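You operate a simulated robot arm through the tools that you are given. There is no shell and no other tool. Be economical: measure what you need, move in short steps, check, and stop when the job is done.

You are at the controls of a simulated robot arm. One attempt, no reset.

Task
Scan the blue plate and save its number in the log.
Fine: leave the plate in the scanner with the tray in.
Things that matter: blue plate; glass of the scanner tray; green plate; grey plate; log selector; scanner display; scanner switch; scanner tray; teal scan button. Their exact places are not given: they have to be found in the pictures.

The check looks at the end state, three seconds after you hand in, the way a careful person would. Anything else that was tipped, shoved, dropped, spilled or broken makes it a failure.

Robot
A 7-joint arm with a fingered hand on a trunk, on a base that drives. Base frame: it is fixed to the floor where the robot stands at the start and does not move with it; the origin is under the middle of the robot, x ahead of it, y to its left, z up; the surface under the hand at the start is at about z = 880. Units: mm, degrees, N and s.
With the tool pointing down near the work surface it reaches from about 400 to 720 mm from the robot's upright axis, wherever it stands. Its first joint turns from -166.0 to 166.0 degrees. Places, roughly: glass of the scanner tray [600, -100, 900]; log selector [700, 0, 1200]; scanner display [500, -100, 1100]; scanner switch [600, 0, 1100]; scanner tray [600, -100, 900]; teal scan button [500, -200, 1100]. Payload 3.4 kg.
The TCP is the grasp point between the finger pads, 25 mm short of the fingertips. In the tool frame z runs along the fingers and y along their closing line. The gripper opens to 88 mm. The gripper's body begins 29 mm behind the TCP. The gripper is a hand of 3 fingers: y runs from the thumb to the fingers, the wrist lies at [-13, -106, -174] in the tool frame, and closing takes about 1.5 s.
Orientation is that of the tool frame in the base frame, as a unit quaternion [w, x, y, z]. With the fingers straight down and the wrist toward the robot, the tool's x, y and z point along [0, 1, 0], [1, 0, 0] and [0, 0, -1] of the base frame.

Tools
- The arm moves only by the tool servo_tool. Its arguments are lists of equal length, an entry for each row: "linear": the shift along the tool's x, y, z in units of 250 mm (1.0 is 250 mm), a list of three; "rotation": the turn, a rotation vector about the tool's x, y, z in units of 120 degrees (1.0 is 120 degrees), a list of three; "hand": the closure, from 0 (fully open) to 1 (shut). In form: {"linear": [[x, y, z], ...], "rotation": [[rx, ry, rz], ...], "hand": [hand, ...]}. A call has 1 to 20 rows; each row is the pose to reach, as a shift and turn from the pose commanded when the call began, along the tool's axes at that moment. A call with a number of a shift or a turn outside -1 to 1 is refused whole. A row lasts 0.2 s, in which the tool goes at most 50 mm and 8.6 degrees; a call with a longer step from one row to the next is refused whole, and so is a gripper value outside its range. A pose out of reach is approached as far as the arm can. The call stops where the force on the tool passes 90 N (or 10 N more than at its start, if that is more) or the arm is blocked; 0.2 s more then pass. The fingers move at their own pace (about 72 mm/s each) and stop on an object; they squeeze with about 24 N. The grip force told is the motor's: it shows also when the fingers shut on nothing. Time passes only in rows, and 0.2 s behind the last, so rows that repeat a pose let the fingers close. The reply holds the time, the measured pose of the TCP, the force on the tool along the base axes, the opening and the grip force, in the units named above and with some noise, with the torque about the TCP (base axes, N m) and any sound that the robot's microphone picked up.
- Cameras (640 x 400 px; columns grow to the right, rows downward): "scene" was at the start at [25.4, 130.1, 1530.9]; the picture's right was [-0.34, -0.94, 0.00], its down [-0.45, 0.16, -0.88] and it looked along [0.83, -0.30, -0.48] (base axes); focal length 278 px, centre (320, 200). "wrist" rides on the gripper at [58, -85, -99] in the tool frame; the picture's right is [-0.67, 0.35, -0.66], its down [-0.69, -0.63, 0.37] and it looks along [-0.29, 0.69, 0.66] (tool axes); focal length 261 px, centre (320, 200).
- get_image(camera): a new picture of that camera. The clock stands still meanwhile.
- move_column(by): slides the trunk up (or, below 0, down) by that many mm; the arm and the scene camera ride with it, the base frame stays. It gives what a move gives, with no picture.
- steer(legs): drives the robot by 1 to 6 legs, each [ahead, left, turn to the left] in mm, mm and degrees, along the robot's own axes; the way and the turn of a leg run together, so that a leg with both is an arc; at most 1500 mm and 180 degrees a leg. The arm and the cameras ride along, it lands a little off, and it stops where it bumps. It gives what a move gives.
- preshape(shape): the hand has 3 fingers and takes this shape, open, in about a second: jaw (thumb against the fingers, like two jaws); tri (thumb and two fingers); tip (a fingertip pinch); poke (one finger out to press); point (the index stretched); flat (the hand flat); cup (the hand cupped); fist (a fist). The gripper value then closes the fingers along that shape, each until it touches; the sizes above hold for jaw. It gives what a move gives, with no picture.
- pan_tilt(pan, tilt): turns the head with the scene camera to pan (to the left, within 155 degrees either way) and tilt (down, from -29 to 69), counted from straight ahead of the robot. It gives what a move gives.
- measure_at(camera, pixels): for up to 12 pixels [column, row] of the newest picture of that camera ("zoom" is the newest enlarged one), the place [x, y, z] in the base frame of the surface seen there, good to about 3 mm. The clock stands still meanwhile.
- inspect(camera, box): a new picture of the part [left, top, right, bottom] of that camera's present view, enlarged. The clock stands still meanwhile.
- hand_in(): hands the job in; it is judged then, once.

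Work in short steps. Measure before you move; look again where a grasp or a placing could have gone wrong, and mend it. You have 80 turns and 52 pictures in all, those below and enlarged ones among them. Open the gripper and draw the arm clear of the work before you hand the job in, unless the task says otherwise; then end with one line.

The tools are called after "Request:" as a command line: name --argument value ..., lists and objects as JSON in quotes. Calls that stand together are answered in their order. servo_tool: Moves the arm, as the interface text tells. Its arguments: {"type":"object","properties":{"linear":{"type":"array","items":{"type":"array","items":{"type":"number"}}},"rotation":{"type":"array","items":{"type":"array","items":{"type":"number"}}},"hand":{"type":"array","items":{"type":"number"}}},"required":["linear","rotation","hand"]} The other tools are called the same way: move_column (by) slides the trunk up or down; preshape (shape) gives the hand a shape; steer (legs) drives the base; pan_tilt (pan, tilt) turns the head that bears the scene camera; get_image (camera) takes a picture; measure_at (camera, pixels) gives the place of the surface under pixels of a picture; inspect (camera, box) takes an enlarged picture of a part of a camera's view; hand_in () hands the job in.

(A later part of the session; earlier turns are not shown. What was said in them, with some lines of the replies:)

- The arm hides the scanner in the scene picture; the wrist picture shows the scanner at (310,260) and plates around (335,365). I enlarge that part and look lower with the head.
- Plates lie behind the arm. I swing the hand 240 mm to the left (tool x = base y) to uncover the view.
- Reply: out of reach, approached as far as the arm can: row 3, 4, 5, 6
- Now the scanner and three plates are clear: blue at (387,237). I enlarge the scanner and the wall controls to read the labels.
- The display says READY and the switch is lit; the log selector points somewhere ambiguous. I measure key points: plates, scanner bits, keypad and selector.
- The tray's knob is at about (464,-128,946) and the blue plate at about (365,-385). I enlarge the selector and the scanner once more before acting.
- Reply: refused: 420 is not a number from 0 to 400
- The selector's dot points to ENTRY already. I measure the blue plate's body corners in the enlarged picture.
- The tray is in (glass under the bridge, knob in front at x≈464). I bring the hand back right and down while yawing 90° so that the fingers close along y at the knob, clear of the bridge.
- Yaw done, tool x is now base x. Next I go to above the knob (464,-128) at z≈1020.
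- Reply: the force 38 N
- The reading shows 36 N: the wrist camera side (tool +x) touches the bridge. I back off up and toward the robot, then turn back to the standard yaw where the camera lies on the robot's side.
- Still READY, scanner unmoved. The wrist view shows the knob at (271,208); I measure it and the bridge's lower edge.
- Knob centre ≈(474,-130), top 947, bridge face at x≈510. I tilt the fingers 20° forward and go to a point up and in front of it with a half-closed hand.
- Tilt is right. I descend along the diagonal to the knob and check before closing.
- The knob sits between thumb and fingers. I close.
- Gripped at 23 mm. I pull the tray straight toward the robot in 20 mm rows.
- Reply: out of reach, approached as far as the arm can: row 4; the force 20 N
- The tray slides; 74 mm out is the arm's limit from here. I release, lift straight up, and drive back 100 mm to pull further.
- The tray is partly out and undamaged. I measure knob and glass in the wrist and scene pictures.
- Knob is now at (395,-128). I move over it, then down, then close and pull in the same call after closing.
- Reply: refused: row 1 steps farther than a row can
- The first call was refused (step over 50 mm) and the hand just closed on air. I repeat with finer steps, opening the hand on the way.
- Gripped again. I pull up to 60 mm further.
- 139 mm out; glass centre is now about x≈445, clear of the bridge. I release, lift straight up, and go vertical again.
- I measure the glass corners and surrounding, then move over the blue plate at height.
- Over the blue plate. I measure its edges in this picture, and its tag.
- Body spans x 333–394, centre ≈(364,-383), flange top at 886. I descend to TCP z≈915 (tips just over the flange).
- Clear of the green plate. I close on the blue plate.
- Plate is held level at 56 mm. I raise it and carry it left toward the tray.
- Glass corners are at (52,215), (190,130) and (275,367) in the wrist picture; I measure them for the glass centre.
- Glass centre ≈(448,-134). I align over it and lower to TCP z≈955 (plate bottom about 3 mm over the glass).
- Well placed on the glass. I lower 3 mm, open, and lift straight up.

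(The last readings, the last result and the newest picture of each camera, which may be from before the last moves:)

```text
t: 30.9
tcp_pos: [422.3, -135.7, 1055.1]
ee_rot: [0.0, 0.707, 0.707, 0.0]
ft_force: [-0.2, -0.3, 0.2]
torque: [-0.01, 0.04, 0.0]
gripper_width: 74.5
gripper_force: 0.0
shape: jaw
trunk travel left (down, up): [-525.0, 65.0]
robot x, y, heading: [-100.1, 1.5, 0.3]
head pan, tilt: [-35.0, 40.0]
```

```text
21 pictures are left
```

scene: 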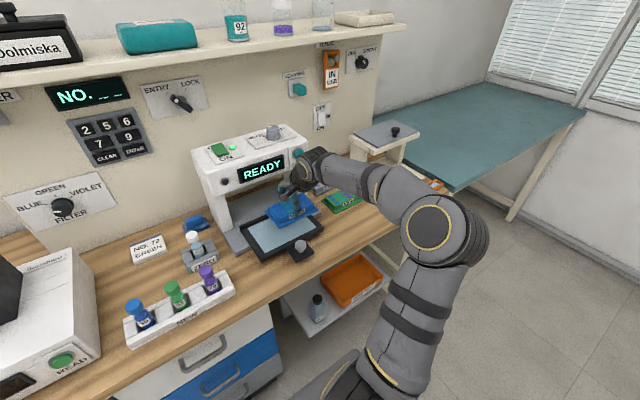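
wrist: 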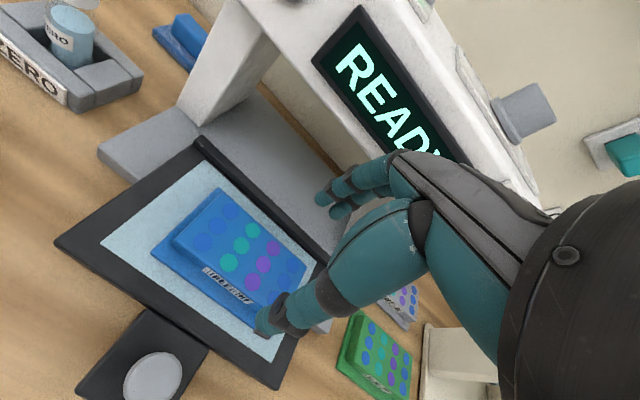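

Plate lies flat on the glass. Now back to the knob at (337,-128) with the 20° tilt, descend and grip.

Request:
servo_tool --linear '[[0.01, -0.11, -0.02], [0.02, -0.22, -0.036], [0.03, -0.34, -0.036]]' --rotation '[[-0.0555, 0, 0], [-0.111, 0, 0], [-0.1667, 0, 0]]' --hand '[0.3, 0.45, 0.45]'

Request:
servo_tool --linear '[[0, -0.05, 0.137], [0, -0.1, 0.274], [0, -0.149, 0.408]]' --rotation '[[0, 0, 0], [0, 0, 0], [0, 0, 0]]' --hand '[0.45, 0.45, 0.45]'

Request:
servo_tool --linear '[[0, 0, 0], [0, 0, 0], [0, 0, 0], [0, 0, 0]]' --rotation '[[0, 0, 0], [0, 0, 0], [0, 0, 0], [0, 0, 0]]' --hand '[0.8, 1, 1, 1]'

```text
t: 31.7
tcp_pos: [337.5, -126.7, 1063.5]
ee_rot: [0.125, 0.696, 0.697, 0.122]
ft_force: [0.3, -0.2, 0.1]
torque: [-0.02, -0.01, 0.01]
gripper_width: 48.8
gripper_force: 0.1
shape: jaw
trunk travel left (down, up): [-525.0, 65.0]
robot x, y, heading: [-100.4, -1.6, -0.1]
head pan, tilt: [-35.0, 40.0]
```

```text
t: 32.5
tcp_pos: [338.2, -126.8, 956.4]
ee_rot: [0.123, 0.696, 0.696, 0.123]
ft_force: [-0.6, 0.1, 0.0]
torque: [0.01, -0.03, 0.02]
gripper_width: 48.9
gripper_force: 0.1
shape: jaw
trunk travel left (down, up): [-525.0, 65.0]
robot x, y, heading: [-100.5, -0.0, 0.0]
head pan, tilt: [-35.0, 40.0]
```

```text
t: 33.5
tcp_pos: [337.8, -127.4, 955.3]
ee_rot: [0.122, 0.697, 0.696, 0.122]
ft_force: [-1.3, 2.1, -7.3]
torque: [0.08, 0.12, 0.04]
gripper_width: 22.8
gripper_force: 23.7
shape: jaw
trunk travel left (down, up): [-525.0, 65.0]
robot x, y, heading: [-103.0, 3.4, -0.1]
head pan, tilt: [-35.0, 40.0]
```

Gripped. I push the tray in 135 mm, gently.

Request:
servo_tool --linear '[[0, 0.064, 0.0233], [0, 0.128, 0.0465], [0, 0.192, 0.07], [0, 0.256, 0.093], [0, 0.32, 0.116], [0, 0.384, 0.14], [0, 0.448, 0.163], [0, 0.48, 0.175], [0, 0.507, 0.1845]]' --rotation '[[0, 0, 0], [0, 0, 0], [0, 0, 0], [0, 0, 0], [0, 0, 0], [0, 0, 0], [0, 0, 0], [0, 0, 0], [0, 0, 0]]' --hand '[1, 1, 1, 1, 1, 1, 1, 1, 1]'

Request:
get_image --camera "wrist"

```text
t: 35.5
tcp_pos: [473.0, -126.3, 955.4]
ee_rot: [0.122, 0.696, 0.697, 0.122]
ft_force: [1.2, 6.7, -8.8]
torque: [0.08, 0.06, 0.05]
gripper_width: 21.6
gripper_force: 23.6
shape: jaw
trunk travel left (down, up): [-525.0, 65.0]
robot x, y, heading: [-100.0, -1.2, 0.1]
head pan, tilt: [-35.0, 40.0]
```

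```text
20 pictures are left
```

wrist: 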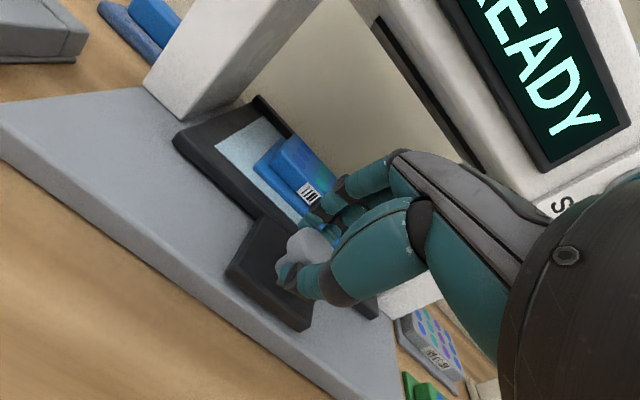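

Back to the starting place of the knob. I push a few mm more to feel the end stop.

Request:
servo_tool --linear '[[0, 0.011, 0.004], [0, 0.022, 0.008], [0, 0.022, 0.008]]' --rotation '[[0, 0, 0], [0, 0, 0], [0, 0, 0]]' --hand '[1, 1, 1]'

```text
t: 36.3
tcp_pos: [477.0, -127.2, 954.9]
ee_rot: [0.121, 0.696, 0.697, 0.121]
ft_force: [-11.8, 6.8, -11.4]
torque: [0.12, 0.25, 0.07]
gripper_width: 22.4
gripper_force: 24.3
shape: jaw
trunk travel left (down, up): [-525.0, 65.0]
robot x, y, heading: [-102.0, 0.3, -0.2]
head pan, tilt: [-35.0, 40.0]
```

End stop felt (≈12 N). I release and retreat up and back along the approach line.

Request:
servo_tool --linear '[[0, -0.008, -0.003], [0, -0.008, -0.003], [0, -0.03, -0.13], [0, -0.045, -0.26], [0, -0.06, -0.385], [0, -0.15, -0.5]]' --rotation '[[0, 0, 0], [0, 0, 0], [0, 0, 0], [0, 0, 0], [0, 0, 0], [0, 0, 0]]' --hand '[0.5, 0.45, 0.45, 0.45, 0.45, 0.45]'

Request:
preshape --shape "poke"

Request:
get_image --camera "wrist"

Request:
get_image --camera "scene"

```text
t: 37.7
tcp_pos: [399.3, -127.0, 1060.9]
ee_rot: [0.122, 0.696, 0.697, 0.123]
ft_force: [-0.7, -0.4, 0.1]
torque: [0.02, 0.03, 0.02]
gripper_width: 47.8
gripper_force: 0.1
shape: jaw
trunk travel left (down, up): [-525.0, 65.0]
robot x, y, heading: [-100.6, -0.5, -0.2]
head pan, tilt: [-35.0, 40.0]
```

```text
t: 38.6
tcp_pos: [400.5, -126.1, 1061.5]
ee_rot: [0.123, 0.696, 0.696, 0.123]
ft_force: [0.5, -0.4, 0.2]
torque: [-0.01, -0.02, 0.03]
gripper_width: 0.0
gripper_force: 0.1
shape: poke
trunk travel left (down, up): [-525.0, 65.0]
robot x, y, heading: [-100.7, -2.7, -0.4]
head pan, tilt: [-35.0, 40.0]
```

```text
19 pictures are left
```

wrist: 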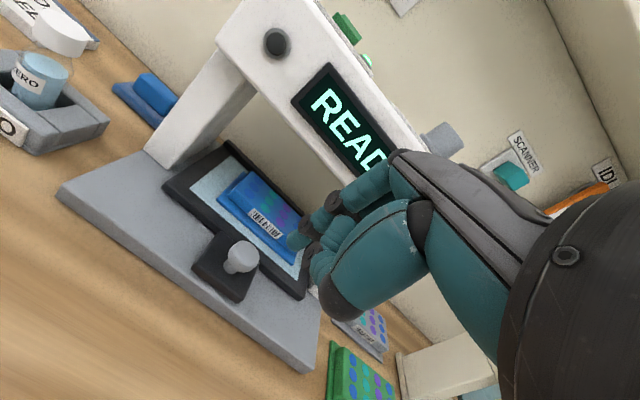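

```text
18 pictures are left
```

scene: 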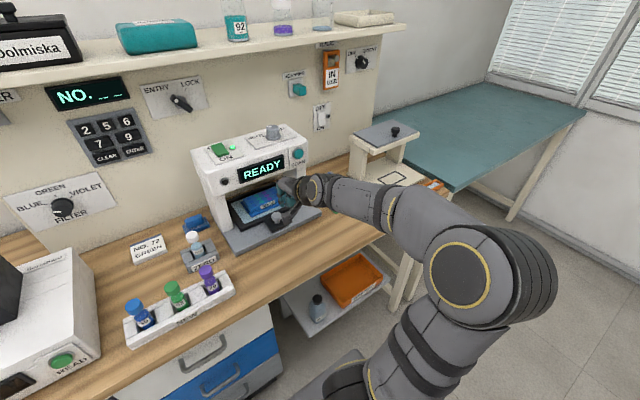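

The plate is in with the tray. I measure where the poking fingertip (about (293,240) in the wrist picture) is, via an enlarged view.

Request:
inspect --camera "wrist" --box '[260, 150, 460, 320]'

Request:
measure_at --camera "wrist" --pixels '[[293, 240], [300, 240], [312, 228], [325, 215], [335, 203], [312, 265], [318, 250], [330, 305], [375, 180]]'

```text
2.35 times, centred on (360, 235) of wrist
```

zoom: 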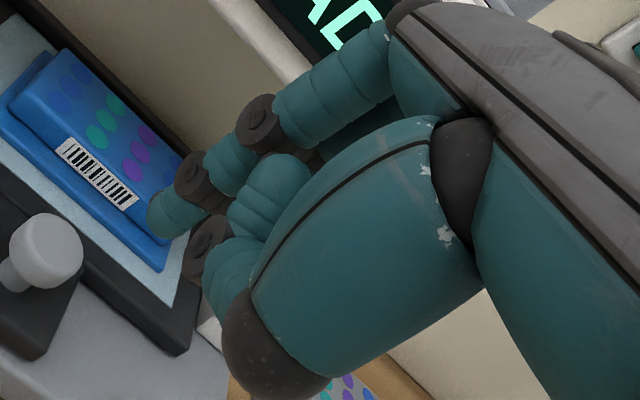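

```text
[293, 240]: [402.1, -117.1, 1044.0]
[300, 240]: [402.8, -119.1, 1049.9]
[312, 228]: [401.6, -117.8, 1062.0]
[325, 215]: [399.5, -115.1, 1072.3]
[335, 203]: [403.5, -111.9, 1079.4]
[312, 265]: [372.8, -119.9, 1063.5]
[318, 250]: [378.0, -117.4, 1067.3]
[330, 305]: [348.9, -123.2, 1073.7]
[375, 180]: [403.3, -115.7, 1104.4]
```

The finger lies on the tool's z axis with its tip ≈25 mm beyond the TCP. I turn the finger to point straight ahead in front of the SCAN button (508,-236,1107), staying back at x≈420.

Request:
servo_tool --linear '[[-0.049, 0.0153, -0.0162], [-0.098, 0.0307, -0.0324], [-0.147, 0.046, -0.0487], [-0.196, 0.0613, -0.0649], [-0.244, 0.0767, -0.0811], [-0.293, 0.092, -0.0973], [-0.342, 0.1073, -0.1136], [-0.391, 0.1227, -0.13], [-0.44, 0.138, -0.146]]' --rotation '[[-0.0648, 0, 0], [-0.1296, 0, 0], [-0.1944, 0, 0], [-0.2593, 0, 0], [-0.3241, 0, 0], [-0.3889, 0, 0], [-0.4537, 0, 0], [-0.5185, 0, 0], [-0.5833, 0, 0]]' --hand '[0, 0, 0, 0, 0, 0, 0, 0, 0]'

Request:
get_image --camera "wrist"

```text
t: 40.6
tcp_pos: [420.5, -237.5, 1106.7]
ee_rot: [0.499, 0.499, 0.5, 0.501]
ft_force: [-0.2, 0.1, 0.1]
torque: [0.0, 0.01, -0.02]
gripper_width: 0.0
gripper_force: 0.0
shape: poke
trunk travel left (down, up): [-525.0, 65.0]
robot x, y, heading: [-99.8, 0.9, 0.3]
head pan, tilt: [-35.0, 40.0]
```

```text
16 pictures are left
```

wrist: 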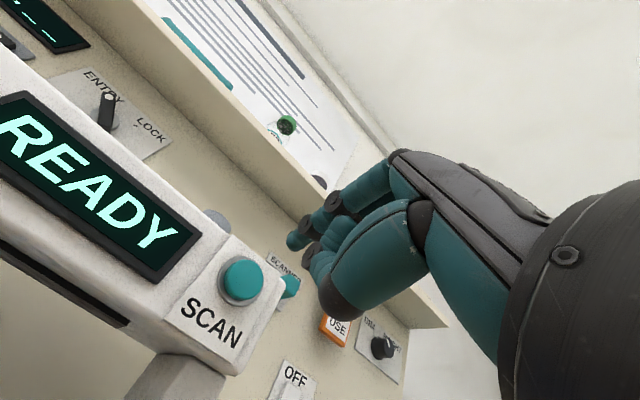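

Orientation is exactly forward. I measure the SCAN button at (243,280) and the fingertip at (293,240).

Request:
measure_at --camera "wrist" --pixels '[[243, 279], [235, 290], [255, 285], [205, 300], [291, 241], [297, 238], [243, 265]]'

```text
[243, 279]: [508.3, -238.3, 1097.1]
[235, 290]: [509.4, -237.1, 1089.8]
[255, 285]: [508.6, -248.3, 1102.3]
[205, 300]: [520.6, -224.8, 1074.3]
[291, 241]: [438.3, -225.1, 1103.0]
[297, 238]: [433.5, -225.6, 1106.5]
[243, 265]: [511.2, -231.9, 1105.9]
```

Button centre ≈(508,-237,1101). I approach to just short of it, then press in small steps.

Request:
servo_tool --linear '[[0, -0.008, 0.1], [0, -0.008, 0.2], [0, -0.008, 0.24], [0, -0.008, 0.26], [0, -0.008, 0.275], [0, -0.008, 0.29], [0, -0.008, 0.29]]' --rotation '[[0, 0, 0], [0, 0, 0], [0, 0, 0], [0, 0, 0], [0, 0, 0], [0, 0, 0], [0, 0, 0]]' --hand '[0, 0, 0, 0, 0, 0, 0]'

Request:
get_image --camera "wrist"

```text
t: 42.2
tcp_pos: [489.4, -237.2, 1108.0]
ee_rot: [0.502, 0.499, 0.499, 0.501]
ft_force: [-22.8, 3.5, -2.0]
torque: [0.02, 0.1, -0.02]
gripper_width: 0.1
gripper_force: 0.0
shape: poke
trunk travel left (down, up): [-525.0, 65.0]
robot x, y, heading: [-103.7, -0.6, -0.0]
head pan, tilt: [-35.0, 40.0]
heard: click
```

```text
15 pictures are left
```

wrist: 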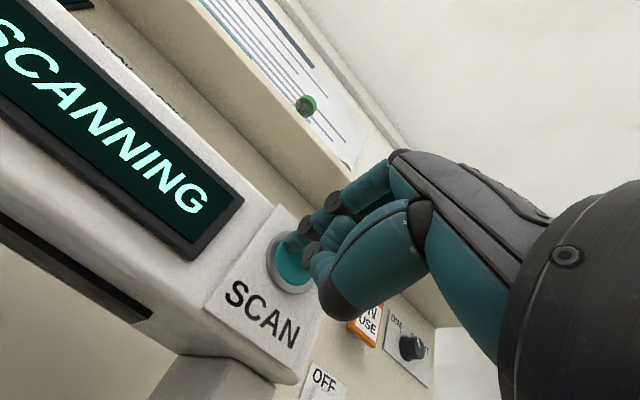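

Click heard and the display says SCANNING. I draw back and wait a few seconds.

Request:
servo_tool --linear '[[0, 0, -0.15], [0, 0, -0.33], [0, 0, -0.33], [0, 0, -0.33], [0, 0, -0.33], [0, 0, -0.33], [0, 0, -0.33], [0, 0, -0.33], [0, 0, -0.33], [0, 0, -0.33], [0, 0, -0.33], [0, 0, -0.33], [0, 0, -0.33], [0, 0, -0.33], [0, 0, -0.33]]' --rotation '[[0, 0, 0], [0, 0, 0], [0, 0, 0], [0, 0, 0], [0, 0, 0], [0, 0, 0], [0, 0, 0], [0, 0, 0], [0, 0, 0], [0, 0, 0], [0, 0, 0], [0, 0, 0], [0, 0, 0], [0, 0, 0], [0, 0, 0]]' --hand '[0, 0, 0, 0, 0, 0, 0, 0, 0, 0, 0, 0, 0, 0, 0]'

Request:
get_image --camera "scene"

```text
t: 45.4
tcp_pos: [410.5, -236.5, 1105.1]
ee_rot: [0.5, 0.5, 0.5, 0.5]
ft_force: [1.1, -0.4, 0.1]
torque: [0.0, 0.04, -0.06]
gripper_width: 0.0
gripper_force: 0.2
shape: poke
trunk travel left (down, up): [-525.0, 65.0]
robot x, y, heading: [-100.9, -3.7, 0.3]
head pan, tilt: [-35.0, 40.0]
```

```text
14 pictures are left
```

scene: 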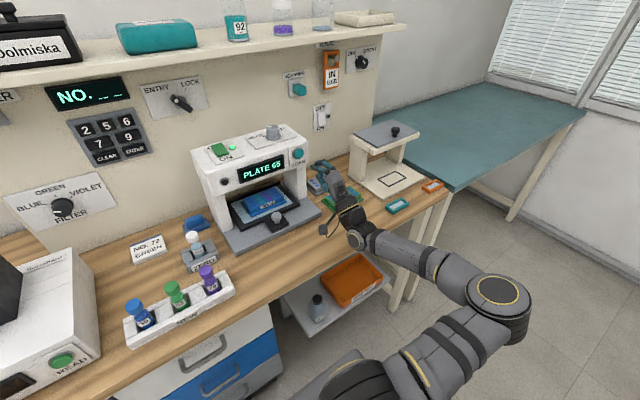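

The display shows "PLATE 6?". I enlarge to read it.

Request:
inspect --camera "scene" --box '[225, 145, 305, 195]'

Request:
inspect --camera "scene" --box '[40, 70, 160, 170]'

Request:
measure_at --camera "zoom" --pixels '[[219, 315], [332, 283], [441, 267], [315, 388], [502, 345], [346, 383], [485, 385], [310, 345], [430, 330]]'

```text
8.00 times, centred on (265, 170) of scene
```

zoom: 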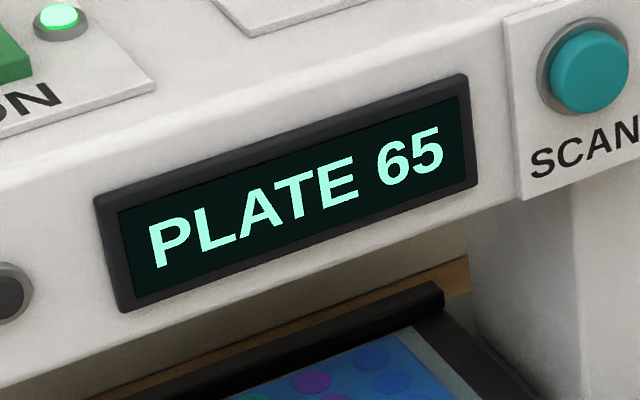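

```text
4.00 times, centred on (100, 120) of scene
```

zoom: 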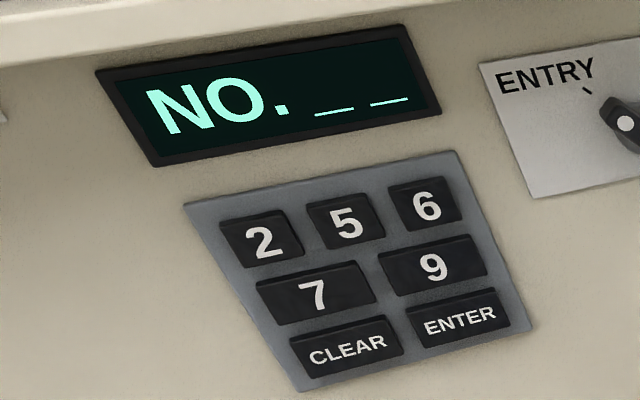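

```text
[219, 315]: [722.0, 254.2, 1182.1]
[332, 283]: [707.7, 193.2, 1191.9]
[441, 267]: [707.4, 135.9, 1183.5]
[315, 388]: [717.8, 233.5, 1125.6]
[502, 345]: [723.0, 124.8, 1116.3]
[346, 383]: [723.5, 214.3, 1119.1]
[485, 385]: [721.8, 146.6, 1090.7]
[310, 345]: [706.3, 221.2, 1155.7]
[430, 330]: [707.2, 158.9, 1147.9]
```

It's plate 65. I measure keys 6, 5 and ENTER precisely in this enlarged picture, and the shelf's lower edge.

Request:
measure_at --camera "zoom" --pixels '[[427, 205], [397, 192], [455, 182], [465, 218], [407, 228], [347, 222], [320, 245], [378, 235], [460, 318], [418, 325], [509, 318], [30, 40]]'

```text
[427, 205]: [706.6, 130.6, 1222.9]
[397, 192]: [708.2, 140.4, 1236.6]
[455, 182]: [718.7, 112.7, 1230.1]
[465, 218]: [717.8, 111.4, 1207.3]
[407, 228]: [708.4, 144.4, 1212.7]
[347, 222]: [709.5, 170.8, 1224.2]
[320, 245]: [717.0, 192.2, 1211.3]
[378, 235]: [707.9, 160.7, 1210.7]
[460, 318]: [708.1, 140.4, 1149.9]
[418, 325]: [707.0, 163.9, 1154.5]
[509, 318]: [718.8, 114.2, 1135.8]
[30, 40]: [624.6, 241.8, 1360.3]
```

Keys: 6 (707,129,1223), 5 (708,171,1223), ENTER (708,141,1149). I move the hand left and up in front of the scanner, then drive ahead to x≈0.

Request:
servo_tool --linear '[[0.16, 0.07, 0], [0.33, 0.14, 0], [0.5, 0.21, 0], [0.67, 0.28, 0], [0.84, 0.35, 0], [1.0, 0.42, 0]]' --rotation '[[0, 0, 0], [0, 0, 0], [0, 0, 0], [0, 0, 0], [0, 0, 0], [0, 0, 0]]' --hand '[0, 0, 0, 0, 0, 0]'

Request:
servo_tool --linear '[[0.15, 0.02, 0], [0.31, 0.04, 0], [0.464, 0.055, 0]]' --rotation '[[0, 0, 0], [0, 0, 0], [0, 0, 0]]' --hand '[0, 0, 0]'

Request:
steer --legs '[[100, 0, 0]]'

Request:
get_image --camera "scene"

```text
t: 46.8
tcp_pos: [409.0, 15.1, 1207.6]
ee_rot: [0.5, 0.5, 0.501, 0.499]
ft_force: [0.5, 0.0, -0.1]
torque: [0.03, 0.04, -0.02]
gripper_width: 0.0
gripper_force: 0.0
shape: poke
trunk travel left (down, up): [-525.0, 65.0]
robot x, y, heading: [-97.7, -5.9, -0.1]
head pan, tilt: [-35.0, 40.0]
```

```text
t: 47.6
tcp_pos: [409.0, 130.1, 1224.7]
ee_rot: [0.5, 0.5, 0.5, 0.5]
ft_force: [0.6, 0.4, -0.1]
torque: [0.0, 0.02, 0.01]
gripper_width: 0.0
gripper_force: 0.1
shape: poke
trunk travel left (down, up): [-525.0, 65.0]
robot x, y, heading: [-100.4, 0.1, -0.0]
head pan, tilt: [-35.0, 40.0]
```

```text
t: 48.8
tcp_pos: [510.3, 129.3, 1224.5]
ee_rot: [0.5, 0.5, 0.5, 0.5]
ft_force: [0.2, 0.6, 0.0]
torque: [0.01, -0.04, -0.01]
gripper_width: 0.0
gripper_force: 0.1
shape: poke
trunk travel left (down, up): [-525.0, 65.0]
robot x, y, heading: [0.7, 1.2, 0.0]
head pan, tilt: [-35.0, 40.0]
```

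```text
11 pictures are left
```

scene: 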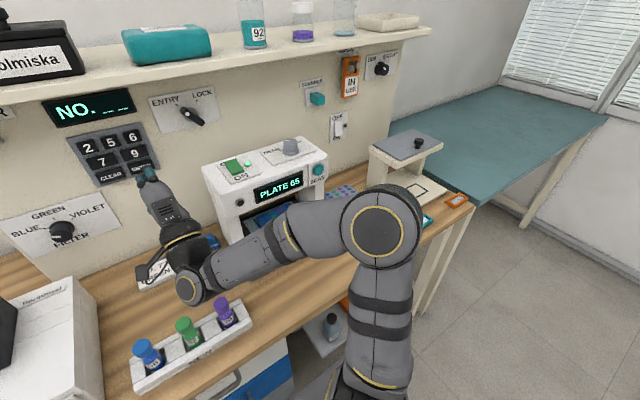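

Clear view, hand at (510,129,1224). I advance to tip ≈15 mm from key 6 and look through the wrist camera.

Request:
servo_tool --linear '[[0, 0, 0.18], [0, 0, 0.36], [0, 0, 0.5], [0, 0, 0.62]]' --rotation '[[0, 0, 0], [0, 0, 0], [0, 0, 0], [0, 0, 0]]' --hand '[0, 0, 0, 0]'

Request:
get_image --camera "wrist"

```text
t: 49.8
tcp_pos: [664.2, 129.6, 1223.6]
ee_rot: [0.499, 0.499, 0.501, 0.5]
ft_force: [-0.1, -0.5, -0.4]
torque: [-0.01, 0.03, 0.0]
gripper_width: 0.0
gripper_force: 0.0
shape: poke
trunk travel left (down, up): [-525.0, 65.0]
robot x, y, heading: [1.6, 4.9, -0.3]
head pan, tilt: [-35.0, 40.0]
```

```text
10 pictures are left
```

wrist: 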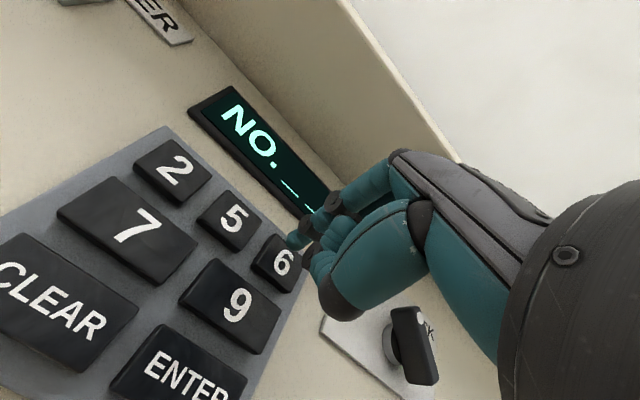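

Tip is lined up with key 6. I press gently.

Request:
servo_tool --linear '[[0, 0, 0.05], [0, 0, 0.07], [0, 0, 0.082], [0, 0, 0.094], [0, 0, 0.1], [0, 0, 0.0]]' --rotation '[[0, 0, 0], [0, 0, 0], [0, 0, 0], [0, 0, 0], [0, 0, 0], [0, 0, 0]]' --hand '[0, 0, 0, 0, 0, 0]'

Request:
get_image --camera "wrist"

```text
t: 51.2
tcp_pos: [663.9, 129.6, 1224.4]
ee_rot: [0.499, 0.499, 0.501, 0.501]
ft_force: [-0.2, 0.0, 0.6]
torque: [0.0, 0.02, -0.02]
gripper_width: 0.1
gripper_force: 0.1
shape: poke
trunk travel left (down, up): [-525.0, 65.0]
robot x, y, heading: [-1.8, -0.3, 0.1]
head pan, tilt: [-35.0, 40.0]
heard: click
```

```text
9 pictures are left
```

wrist: 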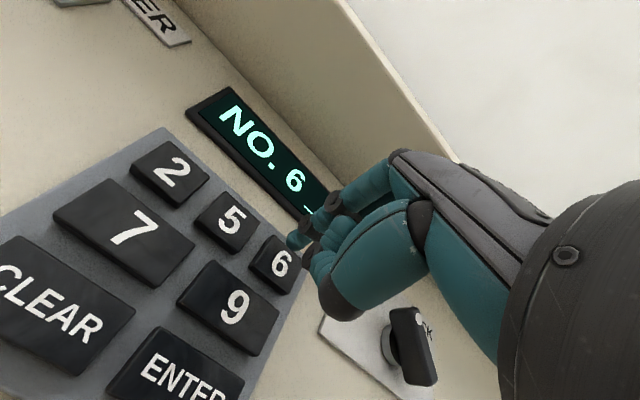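

The display shows "6 _". Now 42 mm left to key 5 and press the same way.

Request:
servo_tool --linear '[[0.166, 0, 0], [0.166, 0, 0], [0.166, 0, 0.05], [0.166, 0, 0.07], [0.166, 0, 0.082], [0.166, 0, 0.094], [0.166, 0, 0.1], [0.166, 0, 0.0]]' --rotation '[[0, 0, 0], [0, 0, 0], [0, 0, 0], [0, 0, 0], [0, 0, 0], [0, 0, 0], [0, 0, 0], [0, 0, 0]]' --hand '[0, 0, 0, 0, 0, 0, 0, 0]'

Request:
get_image --camera "wrist"

```text
t: 53.0
tcp_pos: [663.3, 171.3, 1224.6]
ee_rot: [0.5, 0.501, 0.5, 0.5]
ft_force: [-0.1, 0.6, -0.2]
torque: [0.03, -0.01, 0.02]
gripper_width: 0.0
gripper_force: 0.0
shape: poke
trunk travel left (down, up): [-525.0, 65.0]
robot x, y, heading: [1.8, 1.7, -0.1]
head pan, tilt: [-35.0, 40.0]
heard: click
```

```text
8 pictures are left
```

wrist: 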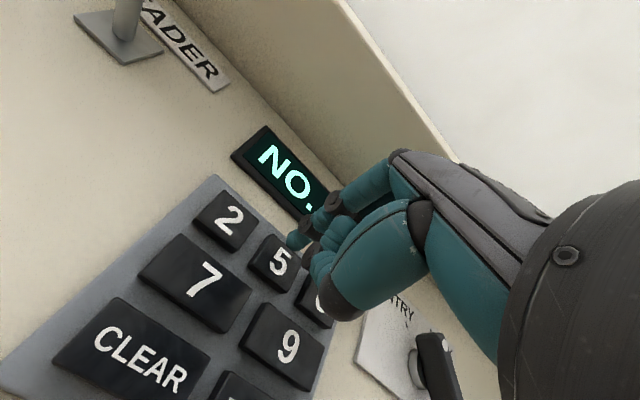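

Click heard, but the digits are hidden by the finger. I move down to in front of ENTER (141,1149) and check the display before pressing.

Request:
servo_tool --linear '[[-0.06, -0.15, -0.02], [-0.12, -0.298, 0], [-0.12, -0.298, 0]]' --rotation '[[0, 0, 0], [0, 0, 0], [0, 0, 0]]' --hand '[0, 0, 0]'

Request:
get_image --camera "wrist"

```text
t: 53.8
tcp_pos: [664.8, 140.0, 1150.0]
ee_rot: [0.5, 0.501, 0.499, 0.5]
ft_force: [-0.4, -0.2, 0.3]
torque: [0.02, -0.02, 0.0]
gripper_width: 0.0
gripper_force: 0.0
shape: poke
trunk travel left (down, up): [-525.0, 65.0]
robot x, y, heading: [0.3, 2.6, 0.0]
head pan, tilt: [-35.0, 40.0]
```

```text
7 pictures are left
```

wrist: 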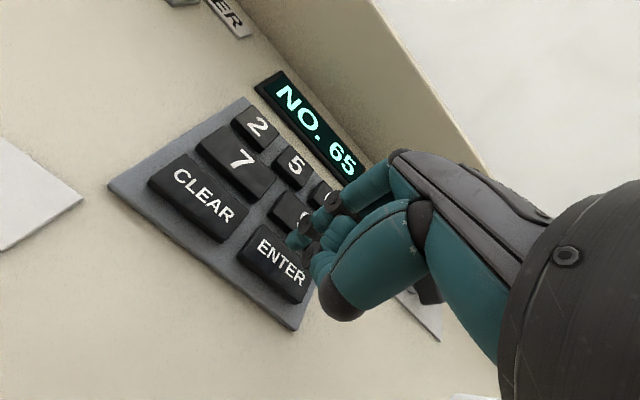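

Display reads NO. 65 and the tip lines up with ENTER as it did with the digits. I press.

Request:
servo_tool --linear '[[0, -0.008, 0.05], [0, -0.008, 0.07], [0, -0.008, 0.082], [0, -0.008, 0.094], [0, -0.008, 0.1], [0, -0.008, 0.0]]' --rotation '[[0, 0, 0], [0, 0, 0], [0, 0, 0], [0, 0, 0], [0, 0, 0], [0, 0, 0]]' --hand '[0, 0, 0, 0, 0, 0]'

Request:
get_image --camera "wrist"

```text
t: 55.2
tcp_pos: [663.9, 142.3, 1148.7]
ee_rot: [0.5, 0.5, 0.5, 0.5]
ft_force: [-0.6, -0.2, 0.3]
torque: [-0.01, 0.03, -0.01]
gripper_width: 0.1
gripper_force: 0.0
shape: poke
trunk travel left (down, up): [-525.0, 65.0]
robot x, y, heading: [2.6, -0.8, -0.2]
head pan, tilt: [-35.0, 40.0]
heard: click
```

```text
6 pictures are left
```

wrist: 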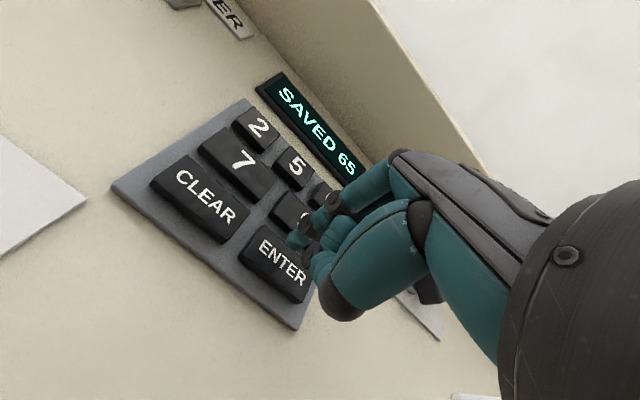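

"SAVED 65". I draw the arm back, open the hand, and take a last look.

Request:
servo_tool --linear '[[0, 0, -0.18], [0, 0, -0.36], [0, 0, -0.54], [0, 0, -0.72], [0, 0, -0.88]]' --rotation '[[0, 0, 0], [0, 0, 0], [0, 0, 0], [0, 0, 0], [0, 0, 0]]' --hand '[0, 0, 0, 0, 0]'

Request:
preshape --shape "jaw"

Request:
steer --legs '[[-100, 0, 0]]'

Request:
get_image --camera "scene"

```text
t: 56.4
tcp_pos: [445.3, 141.0, 1148.6]
ee_rot: [0.5, 0.5, 0.5, 0.5]
ft_force: [0.2, -0.3, 0.0]
torque: [0.0, -0.01, -0.03]
gripper_width: 0.0
gripper_force: 0.0
shape: poke
trunk travel left (down, up): [-525.0, 65.0]
robot x, y, heading: [1.6, -2.4, -0.0]
head pan, tilt: [-35.0, 40.0]
```

```text
t: 57.3
tcp_pos: [446.3, 141.3, 1147.9]
ee_rot: [0.5, 0.5, 0.5, 0.5]
ft_force: [0.0, 0.1, 0.1]
torque: [0.0, -0.01, 0.02]
gripper_width: 87.9
gripper_force: 0.1
shape: jaw
trunk travel left (down, up): [-525.0, 65.0]
robot x, y, heading: [-1.5, 1.0, 0.0]
head pan, tilt: [-35.0, 40.0]
```

```text
t: 58.4
tcp_pos: [344.6, 141.2, 1148.7]
ee_rot: [0.5, 0.5, 0.5, 0.5]
ft_force: [0.0, 0.9, -0.6]
torque: [0.02, 0.02, 0.01]
gripper_width: 88.1
gripper_force: 0.1
shape: jaw
trunk travel left (down, up): [-525.0, 65.0]
robot x, y, heading: [-103.7, 0.7, -0.1]
head pan, tilt: [-35.0, 40.0]
```

```text
5 pictures are left
```

scene: 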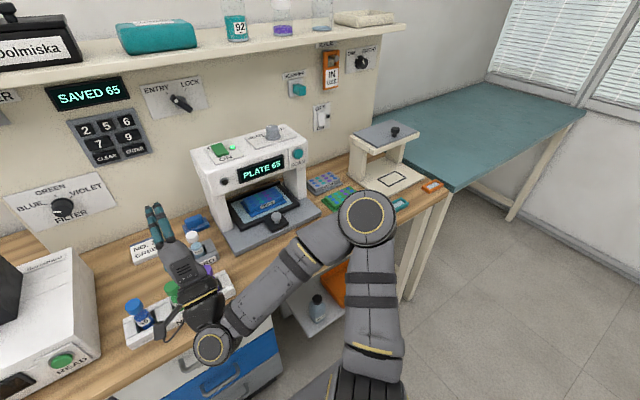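

Log shows SAVED 65, the scanner shows PLATE 65, the tray is in with the blue plate, and nothing else has moved. I hand in.

Request:
hand_in

```text
The job is handed in.
```

The blue plate was scanned as number 65 and the log display reads "SAVED 65"; the plate is still in the scanner with the tray in, and the job is handed in.
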